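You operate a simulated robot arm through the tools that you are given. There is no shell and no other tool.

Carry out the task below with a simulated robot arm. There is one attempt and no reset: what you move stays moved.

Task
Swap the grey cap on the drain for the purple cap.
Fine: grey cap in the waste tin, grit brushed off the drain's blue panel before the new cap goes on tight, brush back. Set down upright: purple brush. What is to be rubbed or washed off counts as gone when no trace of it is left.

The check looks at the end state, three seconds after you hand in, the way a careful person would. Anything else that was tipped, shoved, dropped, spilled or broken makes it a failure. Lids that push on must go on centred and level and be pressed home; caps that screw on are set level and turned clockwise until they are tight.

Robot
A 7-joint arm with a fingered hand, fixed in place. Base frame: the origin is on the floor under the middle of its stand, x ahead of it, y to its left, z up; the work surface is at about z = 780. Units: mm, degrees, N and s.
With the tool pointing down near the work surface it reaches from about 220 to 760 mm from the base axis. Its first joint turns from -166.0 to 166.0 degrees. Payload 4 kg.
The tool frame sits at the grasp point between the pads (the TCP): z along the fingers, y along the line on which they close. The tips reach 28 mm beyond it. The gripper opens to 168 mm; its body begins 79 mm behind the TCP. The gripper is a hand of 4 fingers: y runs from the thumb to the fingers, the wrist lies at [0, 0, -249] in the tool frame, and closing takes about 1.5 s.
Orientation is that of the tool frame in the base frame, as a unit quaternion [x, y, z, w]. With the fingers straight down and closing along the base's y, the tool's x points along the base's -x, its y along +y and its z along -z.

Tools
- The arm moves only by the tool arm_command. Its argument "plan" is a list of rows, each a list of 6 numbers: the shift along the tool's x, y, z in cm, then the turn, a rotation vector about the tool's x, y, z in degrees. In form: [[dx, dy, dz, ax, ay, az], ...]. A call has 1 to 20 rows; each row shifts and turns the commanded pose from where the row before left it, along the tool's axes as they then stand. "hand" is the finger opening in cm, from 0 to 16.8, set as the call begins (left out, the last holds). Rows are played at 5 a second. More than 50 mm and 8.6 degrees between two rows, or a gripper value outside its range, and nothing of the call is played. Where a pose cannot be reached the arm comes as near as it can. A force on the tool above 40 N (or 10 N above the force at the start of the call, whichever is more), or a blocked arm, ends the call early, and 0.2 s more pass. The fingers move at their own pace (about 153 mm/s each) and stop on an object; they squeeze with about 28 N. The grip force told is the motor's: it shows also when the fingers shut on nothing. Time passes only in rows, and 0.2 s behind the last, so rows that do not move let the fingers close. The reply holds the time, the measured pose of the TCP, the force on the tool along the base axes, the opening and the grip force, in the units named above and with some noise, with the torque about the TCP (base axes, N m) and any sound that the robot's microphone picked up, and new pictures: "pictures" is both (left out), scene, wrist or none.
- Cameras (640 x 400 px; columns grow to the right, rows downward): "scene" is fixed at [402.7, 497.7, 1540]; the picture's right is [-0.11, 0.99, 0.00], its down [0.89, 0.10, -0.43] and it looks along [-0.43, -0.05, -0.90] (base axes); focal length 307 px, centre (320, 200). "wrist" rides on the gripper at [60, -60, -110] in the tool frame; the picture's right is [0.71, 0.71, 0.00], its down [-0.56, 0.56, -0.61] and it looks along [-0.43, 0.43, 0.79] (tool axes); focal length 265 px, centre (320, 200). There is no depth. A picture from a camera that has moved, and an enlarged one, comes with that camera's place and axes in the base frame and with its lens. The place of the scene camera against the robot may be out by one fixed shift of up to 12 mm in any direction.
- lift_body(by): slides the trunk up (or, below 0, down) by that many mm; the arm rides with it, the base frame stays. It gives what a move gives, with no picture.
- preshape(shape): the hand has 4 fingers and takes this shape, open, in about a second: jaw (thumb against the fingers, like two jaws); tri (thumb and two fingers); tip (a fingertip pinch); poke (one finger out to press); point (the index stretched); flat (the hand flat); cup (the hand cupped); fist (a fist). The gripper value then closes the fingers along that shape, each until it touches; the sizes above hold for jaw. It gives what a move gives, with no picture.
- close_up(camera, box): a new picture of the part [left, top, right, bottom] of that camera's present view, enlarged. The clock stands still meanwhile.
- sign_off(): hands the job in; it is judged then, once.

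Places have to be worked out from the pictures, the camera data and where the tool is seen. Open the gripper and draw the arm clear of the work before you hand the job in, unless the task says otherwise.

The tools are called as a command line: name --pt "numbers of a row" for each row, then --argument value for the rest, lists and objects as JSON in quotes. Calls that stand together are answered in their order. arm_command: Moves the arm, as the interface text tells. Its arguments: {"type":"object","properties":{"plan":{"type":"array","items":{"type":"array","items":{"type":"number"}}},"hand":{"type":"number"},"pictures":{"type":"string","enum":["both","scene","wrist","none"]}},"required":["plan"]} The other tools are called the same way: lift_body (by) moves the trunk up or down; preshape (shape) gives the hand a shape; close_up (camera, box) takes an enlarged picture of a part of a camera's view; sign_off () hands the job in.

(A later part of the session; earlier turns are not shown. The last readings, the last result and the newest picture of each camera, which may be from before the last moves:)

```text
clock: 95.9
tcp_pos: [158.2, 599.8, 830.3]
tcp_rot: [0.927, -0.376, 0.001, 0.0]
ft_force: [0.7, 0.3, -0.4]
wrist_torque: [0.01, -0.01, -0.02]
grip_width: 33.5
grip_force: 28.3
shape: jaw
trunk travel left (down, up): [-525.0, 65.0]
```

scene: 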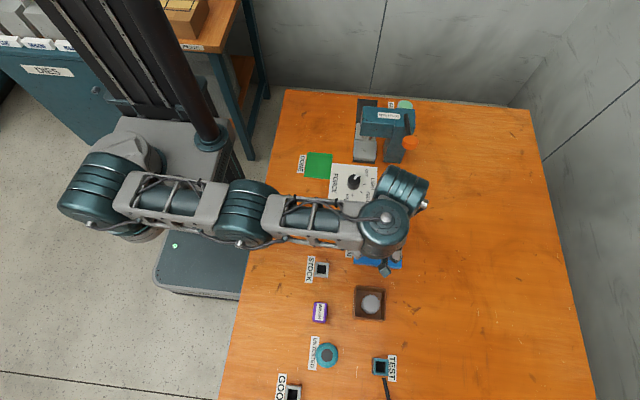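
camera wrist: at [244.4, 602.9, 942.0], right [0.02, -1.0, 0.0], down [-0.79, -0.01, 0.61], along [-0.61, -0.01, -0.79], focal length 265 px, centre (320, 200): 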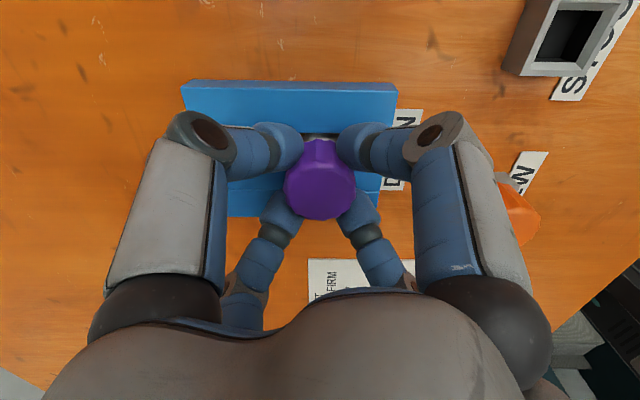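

No contact yet at z ≈ 830, the height where the grey cap sat, so it should come soon. I'll take two more 1 mm steps with readings and a picture.

arm_command --pt "0 0 0.1 0 0 0" --pt "0 0 0 0 0 0" --hand 0 --pictures "wrist"

close_up --camera "wrist" --box '[240, 80, 400, 220]'

```text
clock: 96.5
tcp_pos: [160.2, 600.9, 828.8]
tcp_rot: [0.927, -0.375, 0.001, 0.0]
ft_force: [-1.0, 0.0, -0.3]
wrist_torque: [0.03, -0.01, 0.0]
grip_width: 33.7
grip_force: 27.9
shape: jaw
trunk travel left (down, up): [-525.0, 65.0]
camera wrist: at [244.5, 603.1, 939.1], right [0.02, -1.0, 0.0], down [-0.79, -0.01, 0.61], along [-0.61, -0.01, -0.79], focal length 265 px, centre (320, 200)
```

wrist: 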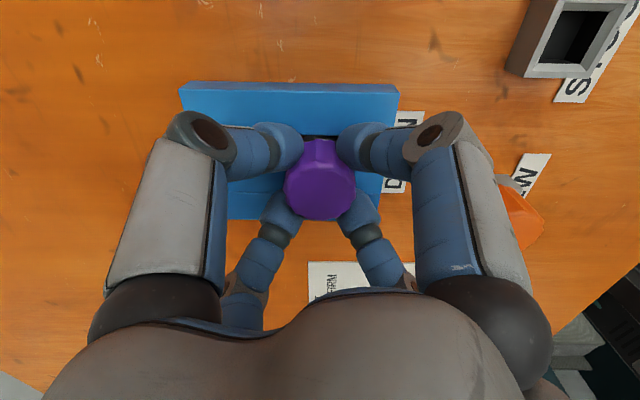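

```text
2.86 times, centred on (320, 150) of wrist
camera zoom: at [244.5, 603.1, 939.1], right [0.02, -1.0, 0.0], down [-0.79, -0.01, 0.61], along [-0.61, -0.01, -0.79], focal length 758 px, centre (320, 343)
```

zoom: 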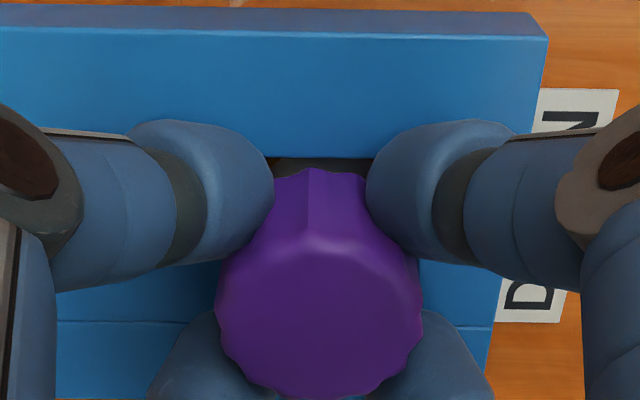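

The cap's skirt now hides the neck, so it has gone over it without touching. I'll keep going down gently, 1 mm at a time.

arm_command --pt "0 0 0.1 0 0 0" --pt "0 0 0 0 0 0" --hand 0 --pictures "none"

arm_command --pt "0 0 0.1 0 0 0" --pt "0 0 0 0 0 0" --hand 0 --pictures "wrist"

close_up --camera "wrist" --box '[240, 80, 400, 220]'

```text
clock: 97.1
tcp_pos: [159.0, 601.4, 828.0]
tcp_rot: [0.927, -0.375, 0.0, 0.0]
ft_force: [0.2, -0.1, -0.8]
wrist_torque: [-0.02, 0.01, 0.02]
grip_width: 33.7
grip_force: 28.0
shape: jaw
trunk travel left (down, up): [-525.0, 65.0]
```

```text
clock: 97.7
tcp_pos: [159.0, 600.7, 828.4]
tcp_rot: [0.927, -0.376, 0.0, -0.001]
ft_force: [0.5, 1.2, 6.7]
wrist_torque: [0.03, -0.02, -0.03]
grip_width: 33.6
grip_force: 28.1
shape: jaw
trunk travel left (down, up): [-525.0, 65.0]
camera wrist: at [244.4, 602.3, 937.9], right [0.02, -1.0, 0.0], down [-0.79, -0.01, 0.61], along [-0.61, -0.01, -0.79], focal length 265 px, centre (320, 200)
```

wrist: 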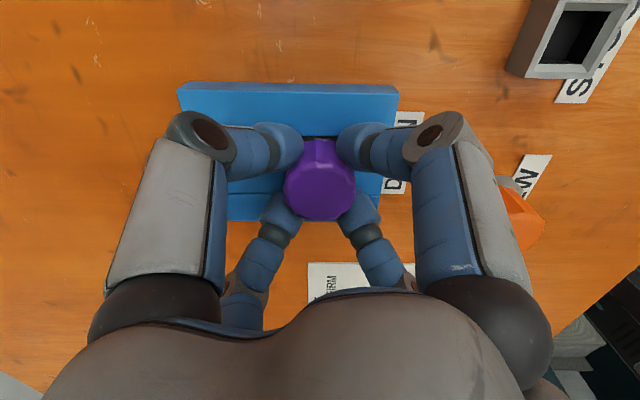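

```text
2.86 times, centred on (320, 150) of wrist
camera zoom: at [244.4, 602.3, 937.9], right [0.02, -1.0, 0.0], down [-0.79, -0.01, 0.61], along [-0.61, -0.01, -0.79], focal length 758 px, centre (320, 343)
```

zoom: 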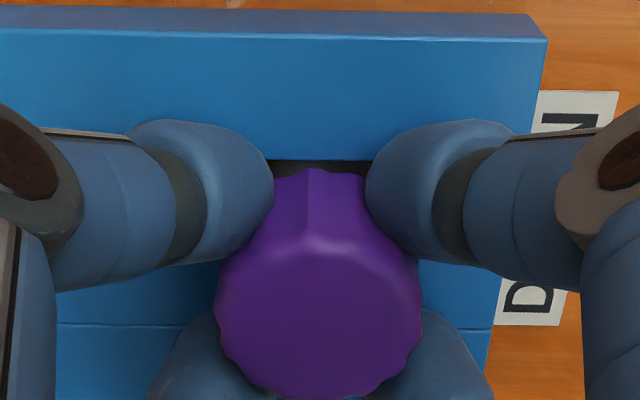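

First contact is at z ≈ 828 with 6.7 N, and there is almost no side torque, so the cap sits squarely on the thread start. I'll turn clockwise (+az) 40° with a slight follow-down and read the torque.

arm_command --pt "0 0 0.01 0 0 8" --pt "0 0 0.01 0 0 8" --pt "0 0 0.01 0 0 8" --pt "0 0 0.01 0 0 8" --pt "0 0 0.01 0 0 8" --pt "0 0 0 0 0 0" --hand 0 --pictures "wrist"

close_up --camera "wrist" --box '[240, 80, 400, 220]'

```text
clock: 99.1
tcp_pos: [159.7, 600.0, 827.8]
tcp_rot: [0.741, -0.671, 0.0, 0.0]
ft_force: [6.1, 4.0, 11.4]
wrist_torque: [0.13, -0.18, 0.02]
grip_width: 33.8
grip_force: 27.8
shape: jaw
trunk travel left (down, up): [-525.0, 65.0]
camera wrist: at [225.5, 547.2, 937.6], right [-0.63, -0.77, 0.0], down [-0.61, 0.5, 0.61], along [-0.48, 0.39, -0.79], focal length 265 px, centre (320, 200)
```

wrist: 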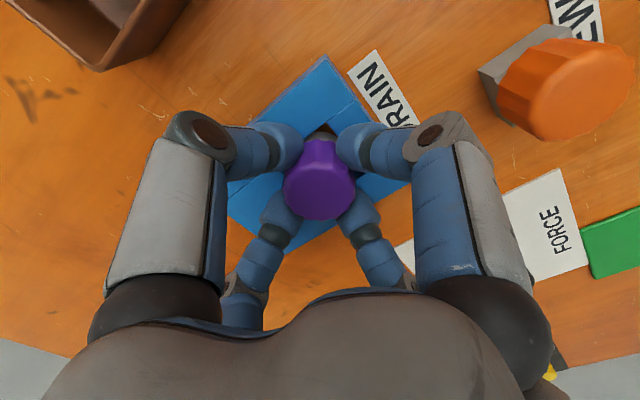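

```text
2.86 times, centred on (320, 150) of wrist
camera zoom: at [225.5, 547.2, 937.6], right [-0.63, -0.77, 0.0], down [-0.61, 0.5, 0.61], along [-0.48, 0.39, -0.79], focal length 758 px, centre (320, 343)
```

zoom: 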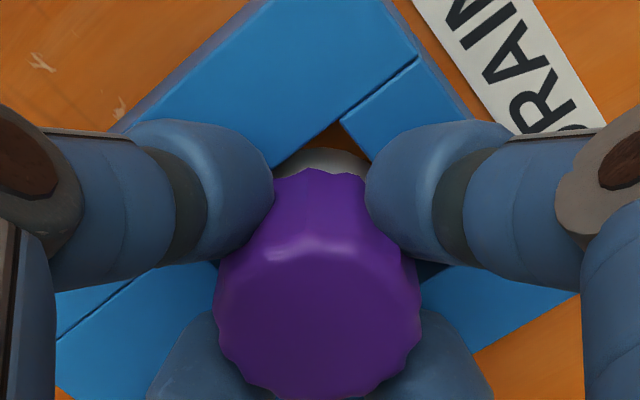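

Side forces of 6 N and 4 N show that the hand is slightly off the neck's axis, toward −x and −y. I'll shift about 0.8 mm and 0.9 mm to relieve them.

arm_command --pt "-0.08 -0.09 0 0 0 0" --pt "0 0 0 0 0 0" --hand 0 --pictures "wrist"

close_up --camera "wrist" --box '[240, 80, 400, 220]'

```text
clock: 99.7
tcp_pos: [159.8, 600.5, 826.8]
tcp_rot: [0.743, -0.67, 0.0, -0.001]
ft_force: [5.1, 0.5, 14.1]
wrist_torque: [-0.03, -0.12, -0.02]
grip_width: 33.8
grip_force: 28.1
shape: jaw
trunk travel left (down, up): [-525.0, 65.0]
camera wrist: at [225.7, 547.6, 937.5], right [-0.63, -0.78, 0.0], down [-0.61, 0.5, 0.61], along [-0.48, 0.39, -0.79], focal length 265 px, centre (320, 200)
```

wrist: 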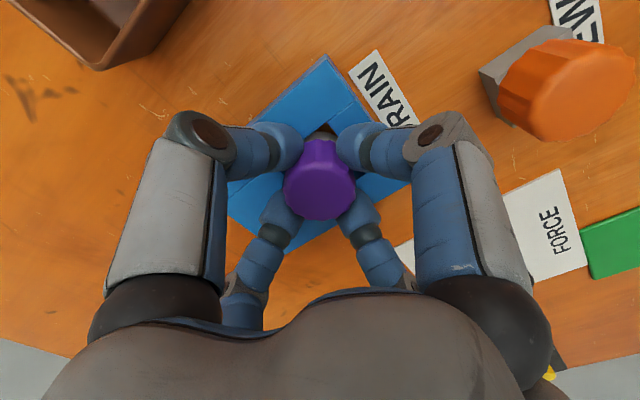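

```text
2.86 times, centred on (320, 150) of wrist
camera zoom: at [225.7, 547.6, 937.5], right [-0.63, -0.78, 0.0], down [-0.61, 0.5, 0.61], along [-0.48, 0.39, -0.79], focal length 758 px, centre (320, 343)
```

zoom: 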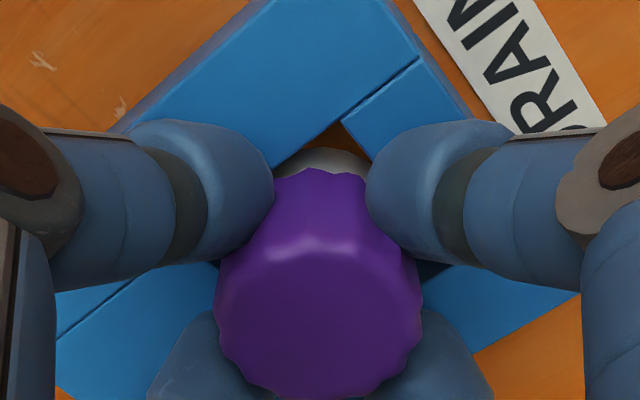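

Fy is relieved but Fx is still 5 N under a 14 N load. I'll raise 1 mm to unload, nudge +x by 0.5 mm, and read again.

arm_command --pt "0 0 -0.15 0 0 0" --pt "0 -0.05 0 0 0 0" --pt "0 0 0 0 0 0" --hand 0 --pictures "wrist"

```text
clock: 100.5
tcp_pos: [160.4, 601.3, 827.8]
tcp_rot: [0.744, -0.669, 0.001, 0.0]
ft_force: [2.4, -1.2, 3.2]
wrist_torque: [-0.04, -0.09, 0.0]
grip_width: 33.8
grip_force: 28.7
shape: jaw
trunk travel left (down, up): [-525.0, 65.0]
camera wrist: at [225.8, 548.0, 937.9], right [-0.63, -0.78, 0.0], down [-0.61, 0.5, 0.61], along [-0.48, 0.39, -0.79], focal length 265 px, centre (320, 200)
```

wrist: 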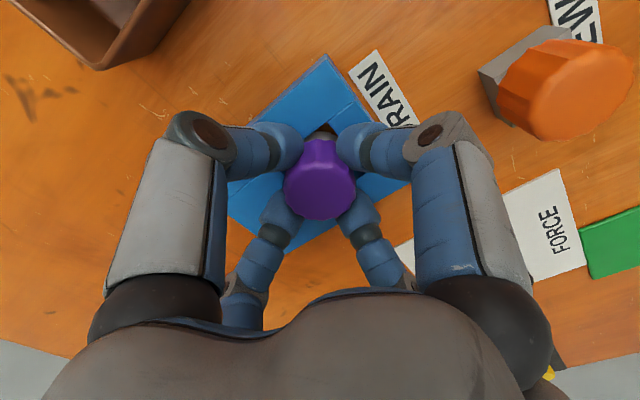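

The forces are small now (2.4, −1.2, 3.2 N). I'll press lightly, turn clockwise another 48°, and watch how z and the torque respond.

arm_command --pt "0 0 0.03 0 0 8" --pt "0 0 0.01 0 0 8" --pt "0 0 0.01 0 0 8" --pt "0 0 0.01 0 0 8" --pt "0 0 0.01 0 0 8" --pt "0 0 0.01 0 0 8" --pt "0 0 0 0 0 0" --hand 0 --pictures "wrist"

close_up --camera "wrist" --box '[240, 80, 400, 220]'

```text
clock: 102.1
tcp_pos: [160.4, 599.8, 827.6]
tcp_rot: [-0.405, 0.914, 0.001, 0.001]
ft_force: [1.3, -2.3, 5.5]
wrist_torque: [-0.07, -0.03, 0.02]
grip_width: 33.9
grip_force: 27.7
shape: jaw
trunk travel left (down, up): [-525.0, 65.0]
camera wrist: at [164.4, 516.1, 937.7], right [-1.0, -0.05, 0.0], down [-0.04, 0.79, 0.62], along [-0.03, 0.61, -0.79], focal length 265 px, centre (320, 200)
```

wrist: 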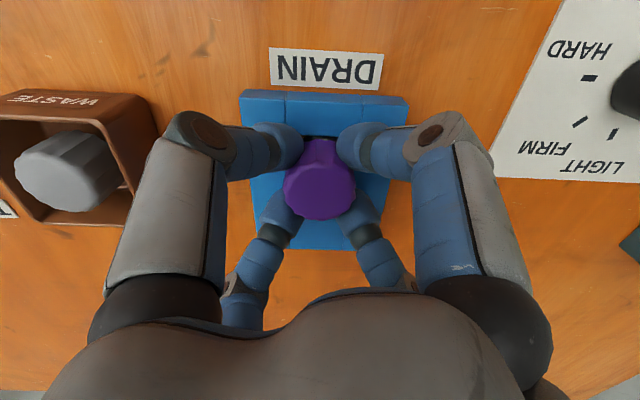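

```text
2.86 times, centred on (320, 150) of wrist
camera zoom: at [164.4, 516.1, 937.7], right [-1.0, -0.05, 0.0], down [-0.04, 0.79, 0.62], along [-0.03, 0.61, -0.79], focal length 758 px, centre (320, 343)
```

zoom: 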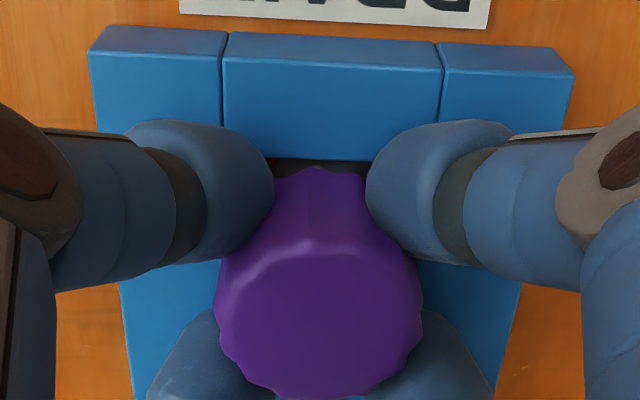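

The cap is level and the turning is smooth with a light load. I'll continue clockwise 80° with a slight follow-down.

arm_command --pt "0 0 0.008 0 0 8" --pt "0 0 0.008 0 0 8" --pt "0 0 0.008 0 0 8" --pt "0 0 0.008 0 0 8" --pt "0 0 0.008 0 0 8" --pt "0 0 0.008 0 0 8" --pt "0 0 0.008 0 0 8" --pt "0 0 0.008 0 0 8" --pt "0 0 0.008 0 0 8" --pt "0 0 0.008 0 0 8" --pt "0 0 0 0 0 0" --hand 0 --pictures "wrist"

close_up --camera "wrist" --box '[240, 80, 400, 220]'

```text
clock: 104.5
tcp_pos: [160.5, 602.3, 826.5]
tcp_rot: [0.276, 0.961, 0.001, 0.0]
ft_force: [6.8, 10.3, 13.8]
wrist_torque: [0.19, -0.28, 1.48]
grip_width: 33.7
grip_force: 28.3
shape: jaw
trunk travel left (down, up): [-525.0, 65.0]
camera wrist: at [76.2, 583.3, 936.4], right [-0.22, 0.97, 0.0], down [0.77, 0.18, 0.61], along [0.6, 0.14, -0.79], focal length 265 px, centre (320, 200)
```

wrist: 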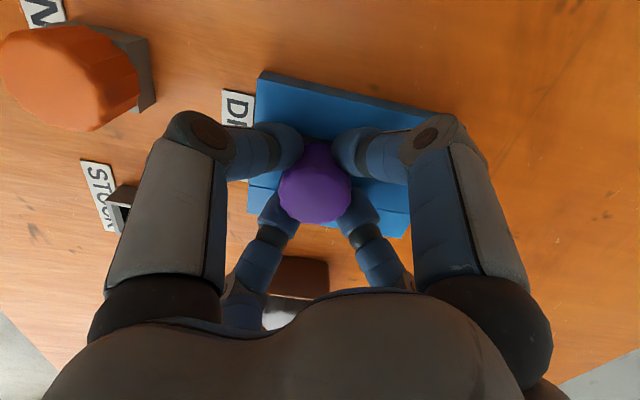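

```text
2.86 times, centred on (320, 150) of wrist
camera zoom: at [76.2, 583.3, 936.4], right [-0.22, 0.97, 0.0], down [0.77, 0.18, 0.61], along [0.6, 0.14, -0.79], focal length 758 px, centre (320, 343)
```

zoom: 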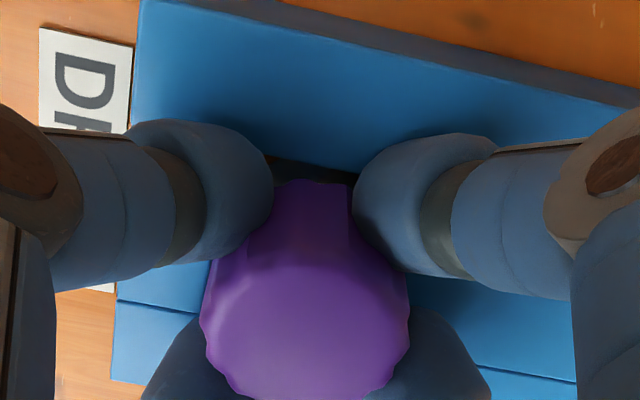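

The torque has jumped to +1.48 N m resisting clockwise turning. The cap came down about 1.5 mm over 168° of turning and has begun to slip in the fingers, so it looks tight. I'll open the fingers, rise, and inspect it.

arm_command --pt "0 0 0 0 0 0" --pt "0 0 0 0 0 0" --pt "0 0 0 0 0 0" --pt "0 0 0 0 0 0" --hand 10.0 --pictures "none"

arm_command --pt "0 0 -2.0 0 0 0" --pt "0 0 -3.0 0 0 0" --pt "0 0 -2.0 0 0 0" --pt "0 0 0 0 0 0" --hand 10.0 --pictures "both"

close_up --camera "wrist" --box '[240, 80, 400, 180]'

close_up --camera "scene" --box '[330, 210, 430, 290]'

```text
clock: 105.5
tcp_pos: [159.0, 599.5, 826.3]
tcp_rot: [0.277, 0.961, -0.001, 0.001]
ft_force: [-0.2, -1.1, 2.5]
wrist_torque: [0.1, -0.04, -0.01]
grip_width: 98.7
grip_force: 0.1
shape: jaw
trunk travel left (down, up): [-525.0, 65.0]
```

```text
clock: 106.5
tcp_pos: [159.2, 600.8, 895.5]
tcp_rot: [0.276, 0.961, 0.0, -0.001]
ft_force: [0.1, -0.2, -0.8]
wrist_torque: [-0.03, -0.03, 0.04]
grip_width: 99.2
grip_force: 0.0
shape: jaw
trunk travel left (down, up): [-525.0, 65.0]
camera wrist: at [76.3, 583.1, 1005.3], right [-0.22, 0.97, 0.0], down [0.77, 0.18, 0.61], along [0.6, 0.14, -0.79], focal length 265 px, centre (320, 200)
```

scene: 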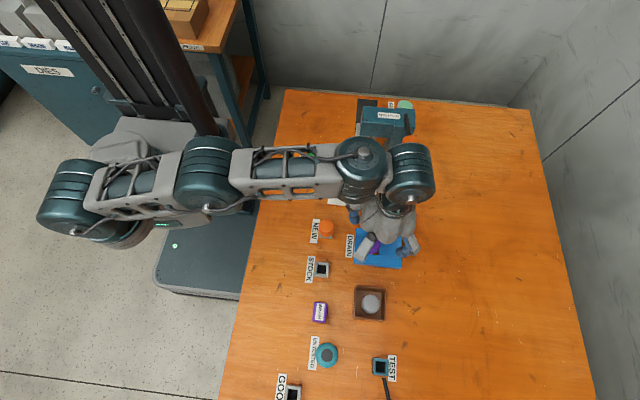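
wrist: 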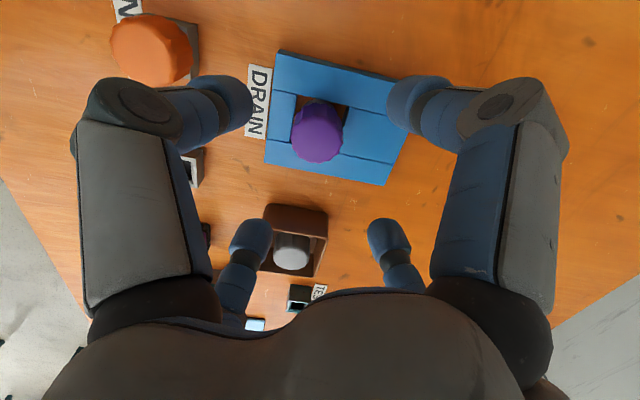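

```text
4.00 times, centred on (320, 130) of wrist
camera zoom: at [76.3, 583.1, 1005.3], right [-0.22, 0.97, 0.0], down [0.77, 0.18, 0.61], along [0.6, 0.14, -0.79], focal length 1062 px, centre (320, 480)
```

zoom: 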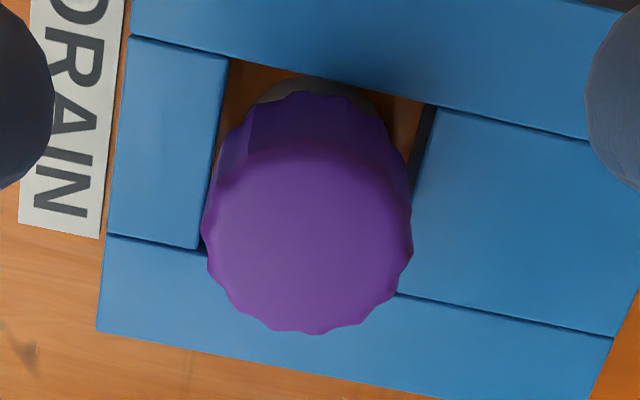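

```text
5.00 times, centred on (380, 250) of scene
camera zoom: at [402.7, 497.7, 1540.0], right [-0.11, 0.99, 0.0], down [0.89, 0.1, -0.43], along [-0.43, -0.05, -0.9], focal length 1537 px, centre (20, -50)
```

zoom: 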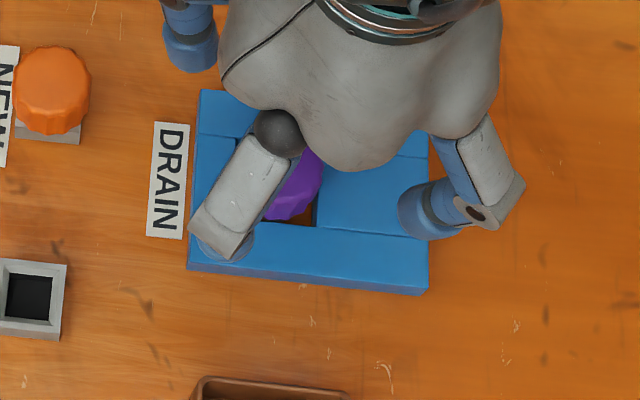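

The cap looks level and centred over the neck. To compare height and tilt directly, I'll return to the pose (TCP ≈ [161.4, 601.4, 889.6], unturned) from which I photographed the tight grey cap.

arm_command --pt "0 0 0 0 0 -8" --pt "0 0 0 0 0 -8" --pt "0 0 0 0 0 -8" --pt "0 0 0.6 0 0 -8" --pt "0 0 0 0 0 0" --pt "0 0 0 0 0 0" --hand 10.0 --pictures "none"

close_up --camera "wrist" --box '[240, 90, 400, 190]'

```text
clock: 107.9
tcp_pos: [159.4, 602.2, 889.6]
tcp_rot: [0.0, 1.0, 0.0, 0.001]
ft_force: [0.5, -0.6, -0.4]
wrist_torque: [-0.03, 0.0, -0.02]
grip_width: 99.5
grip_force: 0.0
shape: jaw
trunk travel left (down, up): [-525.0, 65.0]
```

```text
4.00 times, centred on (320, 140) of wrist
camera zoom: at [98.8, 541.7, 1000.0], right [-0.71, 0.71, 0.0], down [0.56, 0.56, 0.61], along [0.43, 0.43, -0.79], focal length 1062 px, centre (320, 440)
```

zoom: 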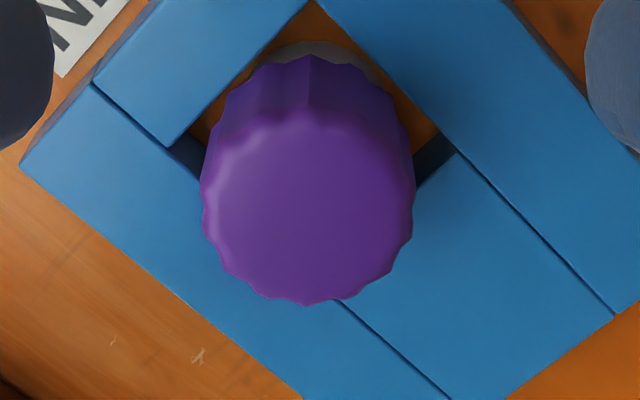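

Relative to the neck's flange and the panel, the purple cap's top sits about 12 px (2 mm) left of where the grey cap's top was, so it may be tilted or not properly engaged. I'll look from the opposite side, as I did with the grey cap.

arm_command --pt "0 0 0 0 0 8" --pt "0 0 0 0 0 8" --pt "0 0 0 0 0 8" --pt "0 0 0 0 0 8" --pt "0 0 0 0 0 8" --pt "0 0 0 0 0 8" --pt "0 0 0 0 0 8" --pt "0 0 0 0 0 8" --pt "0 0 0 0 0 8" --pt "0 0 0 0 0 8" --pt "0 0 0 0 0 8" --pt "0 0 0 0 0 8" --pt "0 0 0 0 0 8" --pt "0 0 0 0 0 8" --pt "0 0 0 0 0 8" --pt "0 0 0 0 0 8" --pt "0 0 0 0 0 8" --pt "0 0 0 0 0 8" --pt "0 0 0 0 0 0" --pt "0 0 0 0 0 0" --hand 10.0 --pictures "none"

close_up --camera "wrist" --box '[240, 90, 400, 190]'

```text
clock: 112.1
tcp_pos: [160.8, 601.5, 889.0]
tcp_rot: [0.951, 0.308, -0.001, 0.0]
ft_force: [0.0, -0.9, 0.7]
wrist_torque: [0.02, 0.0, 0.01]
grip_width: 99.3
grip_force: 0.0
shape: jaw
trunk travel left (down, up): [-525.0, 65.0]
```

```text
4.00 times, centred on (320, 140) of wrist
camera zoom: at [173.3, 686.5, 999.5], right [0.99, -0.16, 0.0], down [-0.13, -0.78, 0.61], along [-0.1, -0.61, -0.79], focal length 1062 px, centre (320, 440)
```

zoom: 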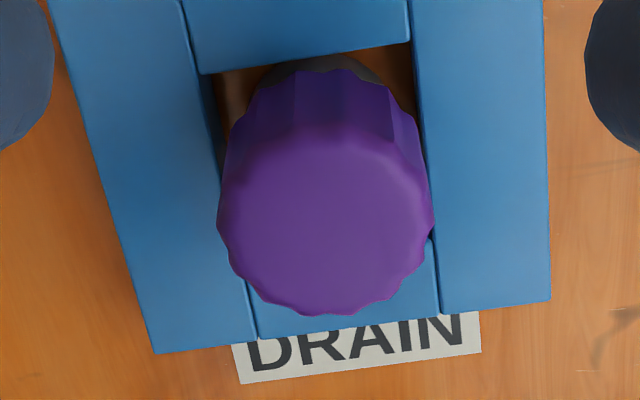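

Triangulating both views puts the purple cap's top at [160.9, 600.3, 819.3]. The grey cap's top was at [160.2, 600.6, 818], so the two are close but not conclusively equal. I'll back the arm away so the scene camera can show the cap from exactly the view it had of the grey one.

arm_command --pt "0 0 -1.0 0 0 -8" --pt "0 0 -1.0 0 0 -8" --pt "0 0 -1.0 0 0 -8" --pt "0 0 -1.0 0 0 -8" --pt "0 0 -1.0 0 0 -8" --pt "0 0 0 0 0 -8" --pt "0 0 0 0 0 -8" --pt "0 0 0 0 0 -8" --pt "0 0 0 0 0 -8" --pt "0 0 0 0 0 -8" --pt "0 0 0 0 0 -8" --pt "0 0 0 0 0 -8" --pt "0 0 0 0 0 -8" --pt "0 0 0 0 0 -8" --pt "0 0 0 0 0 -8" --pt "0 0 0 0 0 -8" --pt "0 0 0 0 0 -8" --pt "0 0 0 0 0 -8" --hand 10.0 --pictures "none"

arm_command --pt "-2.8 -2.2 0 0 0 0" --pt "-2.8 -2.2 0 0 0 0" --pt "-2.8 -2.2 0 0 0 0" --pt "-2.8 -2.2 0 0 0 0" --pt "-2.8 -2.2 0 0 0 0" --pt "0 0 0 0 0 0" --hand 10.0 --pictures "both"

close_up --camera "scene" --box '[290, 210, 430, 300]'

close_up --camera "scene" --box '[350, 225, 400, 265]'

```text
clock: 115.9
tcp_pos: [161.2, 601.7, 940.2]
tcp_rot: [-0.001, 1.0, 0.0, 0.001]
ft_force: [0.0, 0.1, -0.3]
wrist_torque: [0.02, 0.01, 0.01]
grip_width: 99.4
grip_force: 0.1
shape: jaw
trunk travel left (down, up): [-525.0, 65.0]
```

```text
clock: 117.3
tcp_pos: [299.9, 491.8, 940.1]
tcp_rot: [0.0, 1.0, 0.0, -0.001]
ft_force: [-0.8, 0.0, 0.4]
wrist_torque: [-0.01, -0.02, -0.01]
grip_width: 99.4
grip_force: 0.1
shape: jaw
trunk travel left (down, up): [-525.0, 65.0]
camera wrist: at [239.7, 431.9, 1050.5], right [-0.71, 0.71, 0.0], down [0.56, 0.56, 0.61], along [0.43, 0.43, -0.79], focal length 265 px, centre (320, 200)
```

scene: 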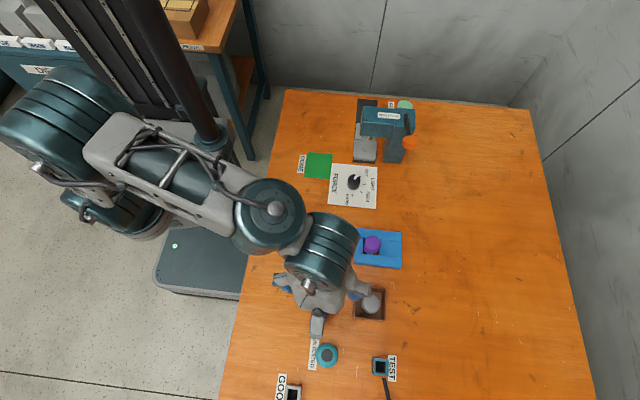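
wrist: 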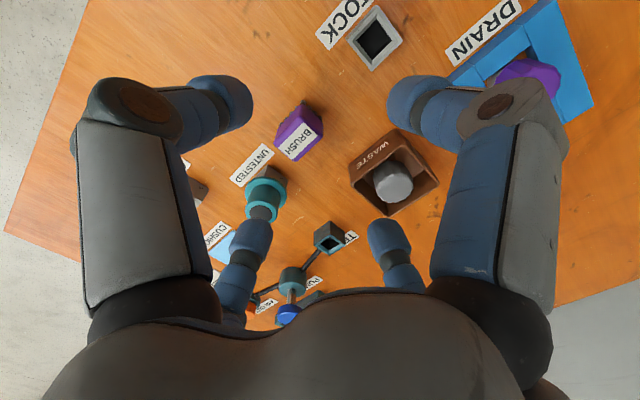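

```text
4.44 times, centred on (360, 255) of scene
camera zoom: at [402.7, 497.7, 1540.0], right [-0.11, 0.99, 0.0], down [0.89, 0.1, -0.43], along [-0.43, -0.05, -0.9], focal length 1366 px, centre (142, -44)
```

zoom: 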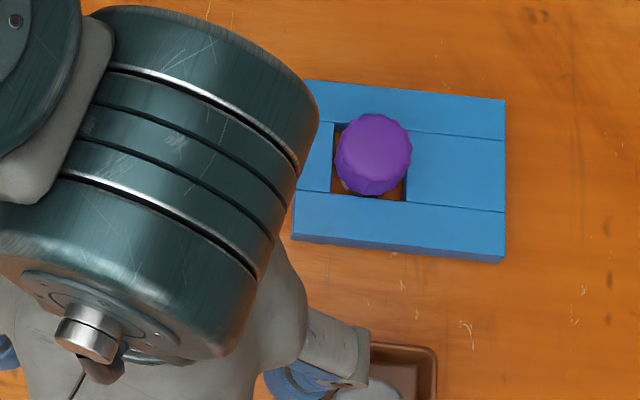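

```text
10.00 times, centred on (375, 245) of scene
camera zoom: at [402.7, 497.7, 1540.0], right [-0.11, 0.99, 0.0], down [0.89, 0.1, -0.43], along [-0.43, -0.05, -0.9], focal length 3074 px, centre (-230, -250)
```

zoom: 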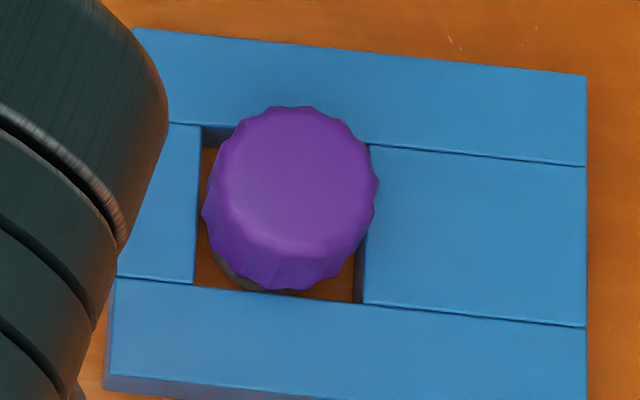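

From the scene camera the purple cap now fills the same outline as the grey cap did, within a pixel or two, and looks level. To confirm it is really tight I'll go back over it, turn the hand to about −56°, and regrip for another clockwise try.

arm_command --pt "2.78 2.18 0 0 0 0" --pt "2.78 2.18 0 0 0 0" --pt "2.78 2.18 0 0 0 0" --pt "2.78 2.18 0 0 0 0" --pt "2.78 2.18 0 0 0 0" --pt "0 0 0 0 0 -8" --pt "0 0 0 0 0 -8" --pt "0 0 0 0 0 -8" --pt "0 0 0 0 0 -8" --pt "0 0 0 0 0 -8" --pt "0 0 0 0 0 -8" --pt "0 0 0 0 0 -8" --pt "0 0 2.5 0 0 0" --pt "0 0 2.5 0 0 0" --pt "0 0 2.5 0 0 0" --pt "0 0 2.0 0 0 0" --pt "0 0 0 0 0 0" --pt "0 0 0 0 0 0" --hand 10.0 --pictures "wrist"

close_up --camera "wrist" --box '[220, 80, 420, 240]'

```text
clock: 121.1
tcp_pos: [161.4, 600.7, 845.3]
tcp_rot: [-0.469, 0.883, 0.0, 0.0]
ft_force: [0.0, -0.3, -0.2]
wrist_torque: [0.01, 0.01, 0.02]
grip_width: 99.2
grip_force: 0.0
shape: jaw
trunk travel left (down, up): [-525.0, 65.0]
camera wrist: at [176.9, 517.7, 954.5], right [-0.98, -0.19, 0.0], down [-0.15, 0.77, 0.61], along [-0.12, 0.6, -0.79], focal length 265 px, centre (320, 200)
```

wrist: 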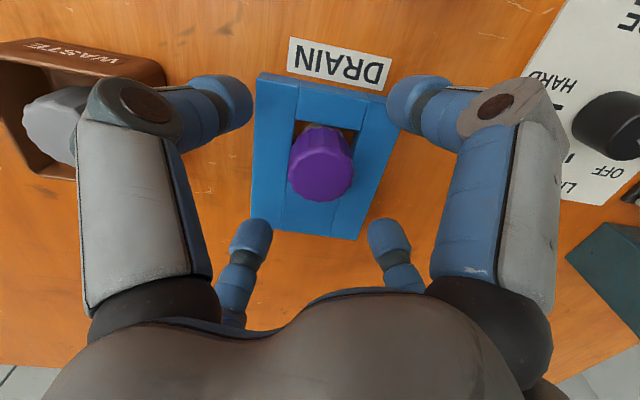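

```text
2.50 times, centred on (320, 160) of wrist
camera zoom: at [176.9, 517.7, 954.5], right [-0.98, -0.19, 0.0], down [-0.15, 0.77, 0.61], along [-0.12, 0.6, -0.79], focal length 664 px, centre (320, 300)
```

zoom: 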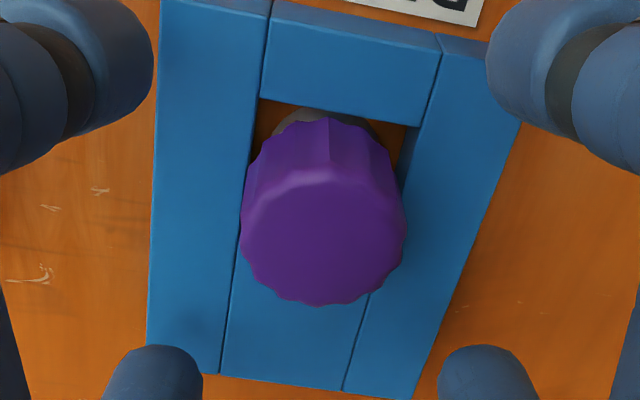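

The hand is within a millimetre of the cap's axis. I'll trim that, lower to z ≈ 828.5, and close on the cap again.

arm_command --pt "0.07 0 0.8 0 0 0" --pt "0 0 0.8 0 0 0" --pt "0 0 0 0 0 0" --hand 10.0 --pictures "none"

arm_command --pt "0 0 0 0 0 0" --pt "0 0 0 0 0 0" --pt "0 0 0 0 0 0" --pt "0 0 0 0 0 0" --pt "0 0 0 0 0 0" --pt "0 0 0 0 0 0" --hand 0 --pictures "wrist"

close_up --camera "wrist" --box '[240, 80, 400, 220]'

```text
clock: 121.9
tcp_pos: [160.4, 600.9, 827.0]
tcp_rot: [-0.469, 0.883, 0.0, 0.0]
ft_force: [0.3, -0.4, -0.5]
wrist_torque: [0.02, 0.0, -0.02]
grip_width: 99.3
grip_force: 0.0
shape: jaw
trunk travel left (down, up): [-525.0, 65.0]
```

```text
clock: 123.3
tcp_pos: [160.9, 599.8, 829.6]
tcp_rot: [-0.469, 0.883, -0.001, 0.0]
ft_force: [0.1, -0.8, -4.4]
wrist_torque: [-0.01, 0.0, 0.07]
grip_width: 31.8
grip_force: 27.4
shape: jaw
trunk travel left (down, up): [-525.0, 65.0]
camera wrist: at [177.0, 517.3, 938.7], right [-0.98, -0.19, 0.0], down [-0.15, 0.78, 0.61], along [-0.12, 0.6, -0.79], focal length 265 px, centre (320, 200)
```

wrist: 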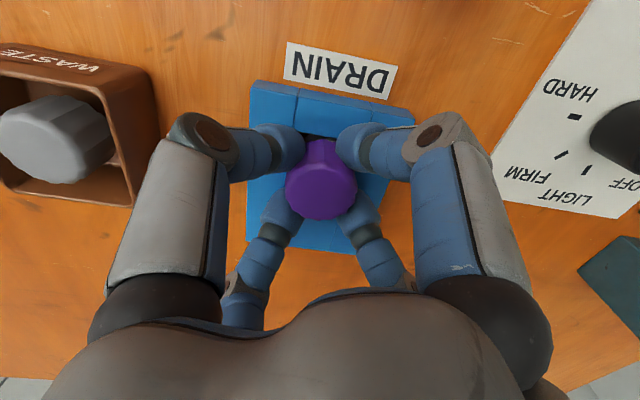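

```text
2.86 times, centred on (320, 150) of wrist
camera zoom: at [177.0, 517.3, 938.7], right [-0.98, -0.19, 0.0], down [-0.15, 0.78, 0.61], along [-0.12, 0.6, -0.79], focal length 758 px, centre (320, 343)
```

zoom: 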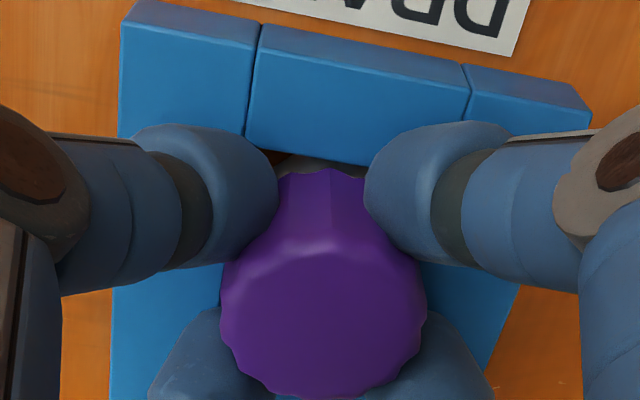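

The grip readings (31.8 mm, Fz −4.4 N) are just what the tight grey cap gave. Now I'll turn clockwise 24° and watch the torque.

arm_command --pt "0 0 0 0 0 6" --pt "0 0 0 0 0 6" --pt "0 0 0 0 0 6" --pt "0 0 0 0 0 6" --hand 0 --pictures "wrist"

close_up --camera "wrist" --box '[240, 80, 400, 220]'

```text
clock: 124.3
tcp_pos: [162.9, 600.7, 829.3]
tcp_rot: [-0.274, 0.962, 0.0, 0.0]
ft_force: [8.6, 1.2, -4.2]
wrist_torque: [0.03, -0.22, 1.24]
grip_width: 31.5
grip_force: 27.9
shape: jaw
trunk travel left (down, up): [-525.0, 65.0]
camera wrist: at [142.2, 518.2, 939.3], right [-0.97, 0.23, 0.0], down [0.18, 0.77, 0.61], along [0.14, 0.6, -0.79], focal length 265 px, centre (320, 200)
```

wrist: 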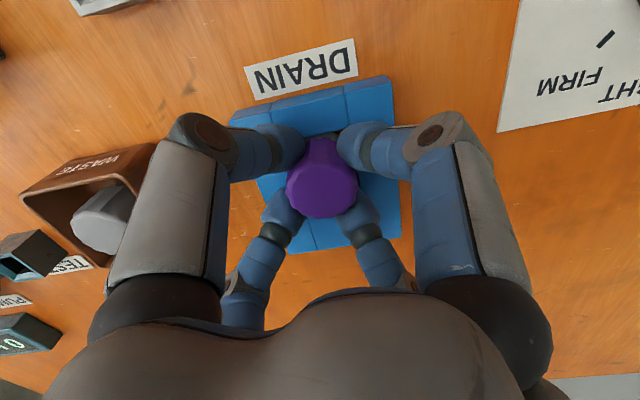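

```text
2.86 times, centred on (320, 150) of wrist
camera zoom: at [142.2, 518.2, 939.3], right [-0.97, 0.23, 0.0], down [0.18, 0.77, 0.61], along [0.14, 0.6, -0.79], focal length 758 px, centre (320, 343)
```

zoom: 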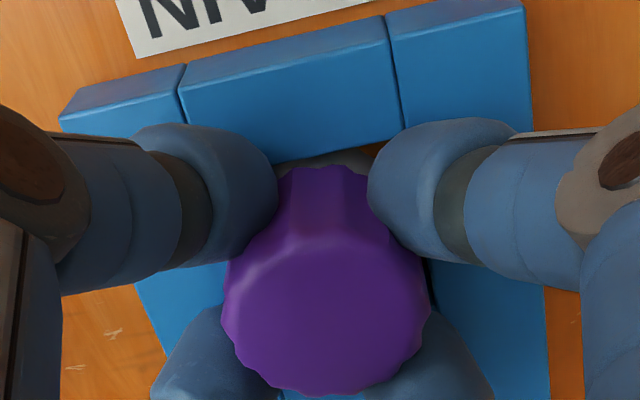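

The torque rose to 1.24 N m within 24° and the cap's ridges slipped in the fingers, so it resists. I'll give one more clockwise turn of 30° to make sure it's fully home.

arm_command --pt "0 0 0 0 0 6" --pt "0 0 0 0 0 6" --pt "0 0 0 0 0 6" --pt "0 0 0 0 0 6" --pt "0 0 0 0 0 6" --hand 0 --pictures "wrist"

close_up --camera "wrist" --box '[240, 80, 400, 220]'

```text
clock: 125.5
tcp_pos: [161.9, 600.9, 829.6]
tcp_rot: [-0.016, 1.0, 0.0, 0.0]
ft_force: [9.7, 4.4, 2.6]
wrist_torque: [0.13, -0.3, 1.17]
grip_width: 31.5
grip_force: 28.5
shape: jaw
trunk travel left (down, up): [-525.0, 65.0]
camera wrist: at [103.2, 538.6, 939.5], right [-0.73, 0.68, 0.0], down [0.54, 0.58, 0.62], along [0.42, 0.45, -0.79], focal length 265 px, centre (320, 200)
```

wrist: 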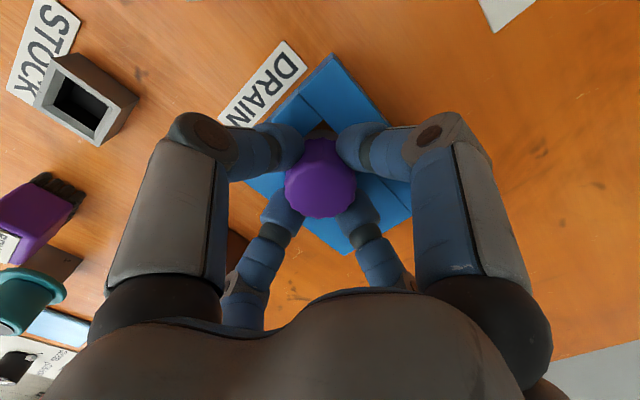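

```text
2.86 times, centred on (320, 150) of wrist
camera zoom: at [103.2, 538.6, 939.5], right [-0.73, 0.68, 0.0], down [0.54, 0.58, 0.62], along [0.42, 0.45, -0.79], focal length 758 px, centre (320, 343)
```

zoom: 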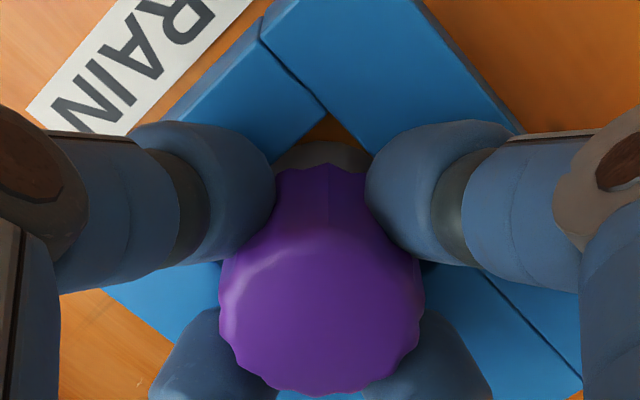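

The torque stays at about 1.2 N m with the fingers slipping round the cap, so it will go no further and is tight. I'll open, rise straight up, and draw the arm clear for a final inspection.

arm_command --pt "0 0 0 0 0 0" --pt "0 0 0 0 0 0" --pt "0 0 0 0 0 0" --pt "0 0 0 0 0 0" --hand 10.0 --pictures "none"

arm_command --pt "0 0 -2.0 0 0 0" --pt "0 0 -3.5 0 0 0" --pt "0 0 -3.5 0 0 0" --pt "0 0 0 0 0 0" --hand 10.0 --pictures "wrist"

close_up --camera "wrist" --box '[240, 70, 400, 170]'

```text
clock: 126.5
tcp_pos: [161.5, 600.5, 829.0]
tcp_rot: [-0.017, 1.0, 0.0, 0.0]
ft_force: [-0.4, 0.5, -0.2]
wrist_torque: [0.02, 0.03, 0.01]
grip_width: 99.2
grip_force: 0.1
shape: jaw
trunk travel left (down, up): [-525.0, 65.0]
```

```text
clock: 127.5
tcp_pos: [163.3, 600.7, 920.2]
tcp_rot: [-0.017, 1.0, 0.0, 0.0]
ft_force: [0.2, -0.4, -0.2]
wrist_torque: [-0.02, 0.03, -0.04]
grip_width: 99.5
grip_force: 0.0
shape: jaw
trunk travel left (down, up): [-525.0, 65.0]
camera wrist: at [104.3, 538.3, 1029.5], right [-0.73, 0.68, 0.0], down [0.54, 0.58, 0.61], along [0.42, 0.45, -0.79], focal length 265 px, centre (320, 200)
```

wrist: 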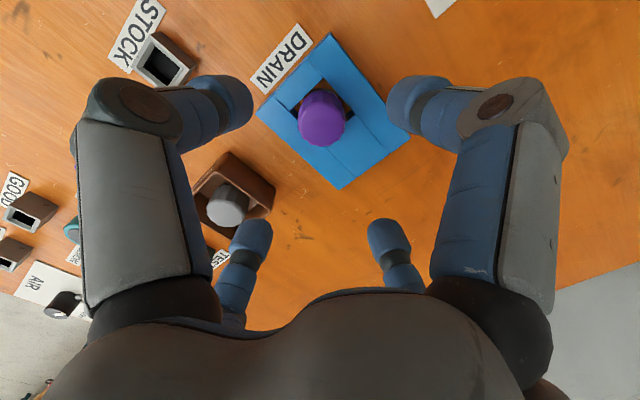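

```text
4.00 times, centred on (320, 120) of wrist
camera zoom: at [104.3, 538.3, 1029.5], right [-0.73, 0.68, 0.0], down [0.54, 0.58, 0.61], along [0.42, 0.45, -0.79], focal length 1062 px, centre (320, 520)
```

zoom: 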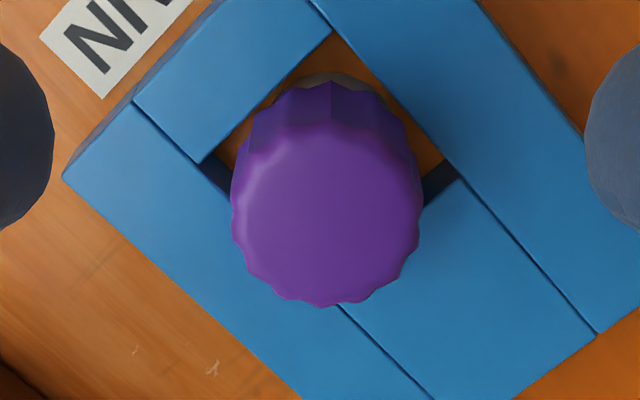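

The cap now sits centred over the flange. For a final level check I'll go to the same pose as the grey cap's reference picture.

arm_command --pt "0.1 0.15 1.5 0 0 2" --pt "0 0 1.5 0 0 0" --pt "0 0 0 0 0 0" --pt "0 0 0 0 0 0" --hand 10.0 --pictures "none"

close_up --camera "wrist" --box '[240, 90, 400, 190]'

```text
clock: 128.5
tcp_pos: [161.2, 602.0, 889.3]
tcp_rot: [0.001, 1.0, 0.0, 0.0]
ft_force: [0.5, -0.5, 1.0]
wrist_torque: [0.0, 0.01, 0.01]
grip_width: 99.5
grip_force: 0.2
shape: jaw
trunk travel left (down, up): [-525.0, 65.0]
```

```text
4.00 times, centred on (320, 140) of wrist
camera zoom: at [99.7, 542.4, 999.2], right [-0.71, 0.71, 0.0], down [0.56, 0.56, 0.61], along [0.44, 0.43, -0.79], focal length 1062 px, centre (320, 440)
```

zoom: 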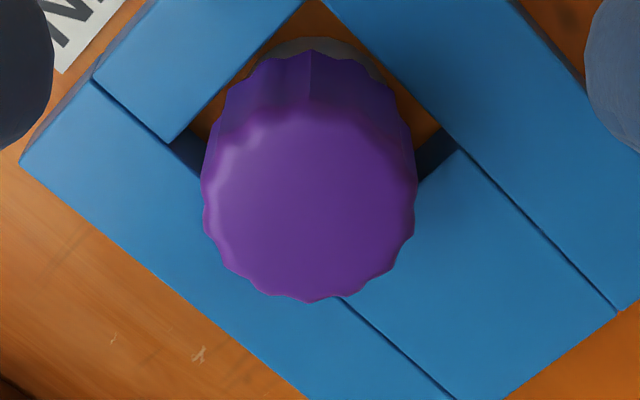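

The panel and flange line up with the grey reference, and the cap is within about 1 mm in position and 0.5 mm in height. I'll withdraw the arm to the side and compare the scene view, including the ridge positions, with the earlier one to see whether the second turn moved it.

arm_command --pt "0 0 -2.5 0 0 0" --pt "0 0 -2.5 0 0 0" --pt "-2.8 -2.2 0 0 0 0" --pt "-2.8 -2.2 0 0 0 0" --pt "-2.8 -2.2 0 0 0 0" --pt "-2.8 -2.2 0 0 0 0" --pt "-2.8 -2.2 0 0 0 0" --pt "0 0 0 0 0 0" --hand 10.0 --pictures "both"

close_up --camera "scene" --box '[350, 225, 400, 265]'

close_up --camera "scene" --box '[290, 210, 430, 300]'

close_up --camera "wrist" --box '[220, 60, 460, 230]'

```text
clock: 130.3
tcp_pos: [301.9, 489.9, 939.0]
tcp_rot: [0.0, 1.0, 0.0, 0.0]
ft_force: [1.4, -0.3, 0.2]
wrist_torque: [-0.02, 0.0, 0.0]
grip_width: 99.4
grip_force: 0.0
shape: jaw
trunk travel left (down, up): [-525.0, 65.0]
camera wrist: at [241.5, 430.4, 1049.2], right [-0.71, 0.71, 0.0], down [0.56, 0.56, 0.61], along [0.43, 0.43, -0.79], focal length 265 px, centre (320, 200)
```

scene: 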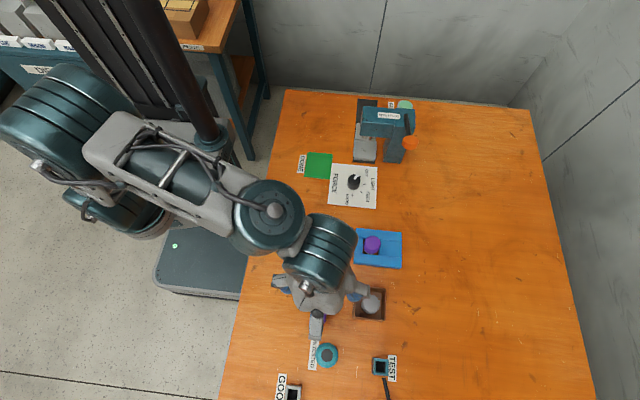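
wrist: 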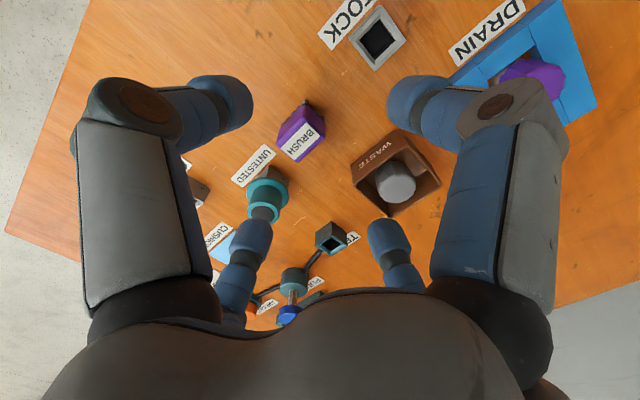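

```text
10.00 times, centred on (375, 245) of scene
camera zoom: at [402.7, 497.7, 1540.0], right [-0.11, 0.99, 0.0], down [0.89, 0.1, -0.43], along [-0.43, -0.05, -0.9], focal length 3074 px, centre (-230, -250)
```

zoom: 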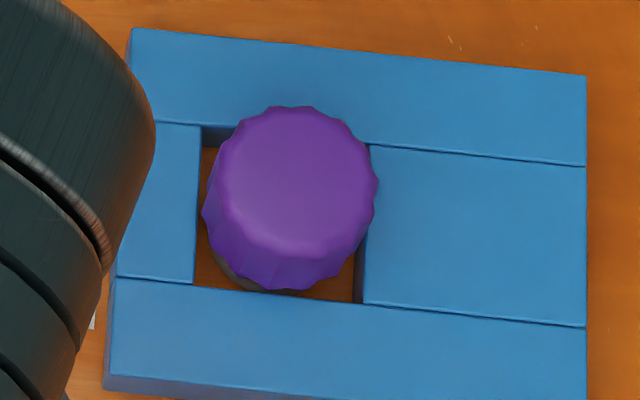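

```text
4.44 times, centred on (360, 255) of scene
camera zoom: at [402.7, 497.7, 1540.0], right [-0.11, 0.99, 0.0], down [0.89, 0.1, -0.43], along [-0.43, -0.05, -0.9], focal length 1366 px, centre (142, -44)
```

zoom: 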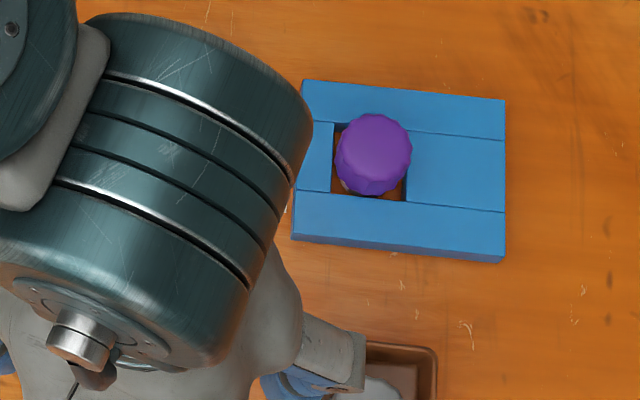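

```text
2.35 times, centred on (340, 145) of wrist
camera zoom: at [241.5, 430.4, 1049.2], right [-0.71, 0.71, 0.0], down [0.56, 0.56, 0.61], along [0.43, 0.43, -0.79], focal length 624 px, centre (273, 329)
```

zoom: 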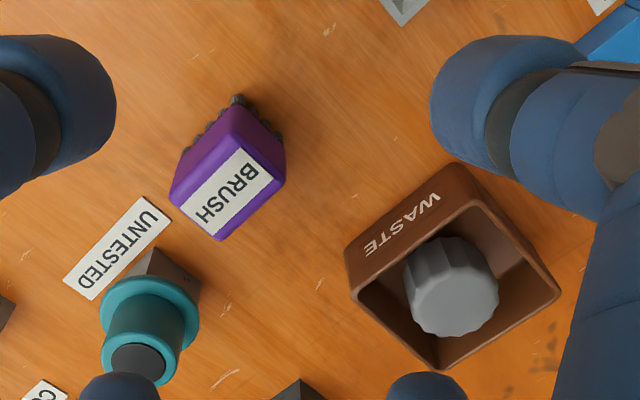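

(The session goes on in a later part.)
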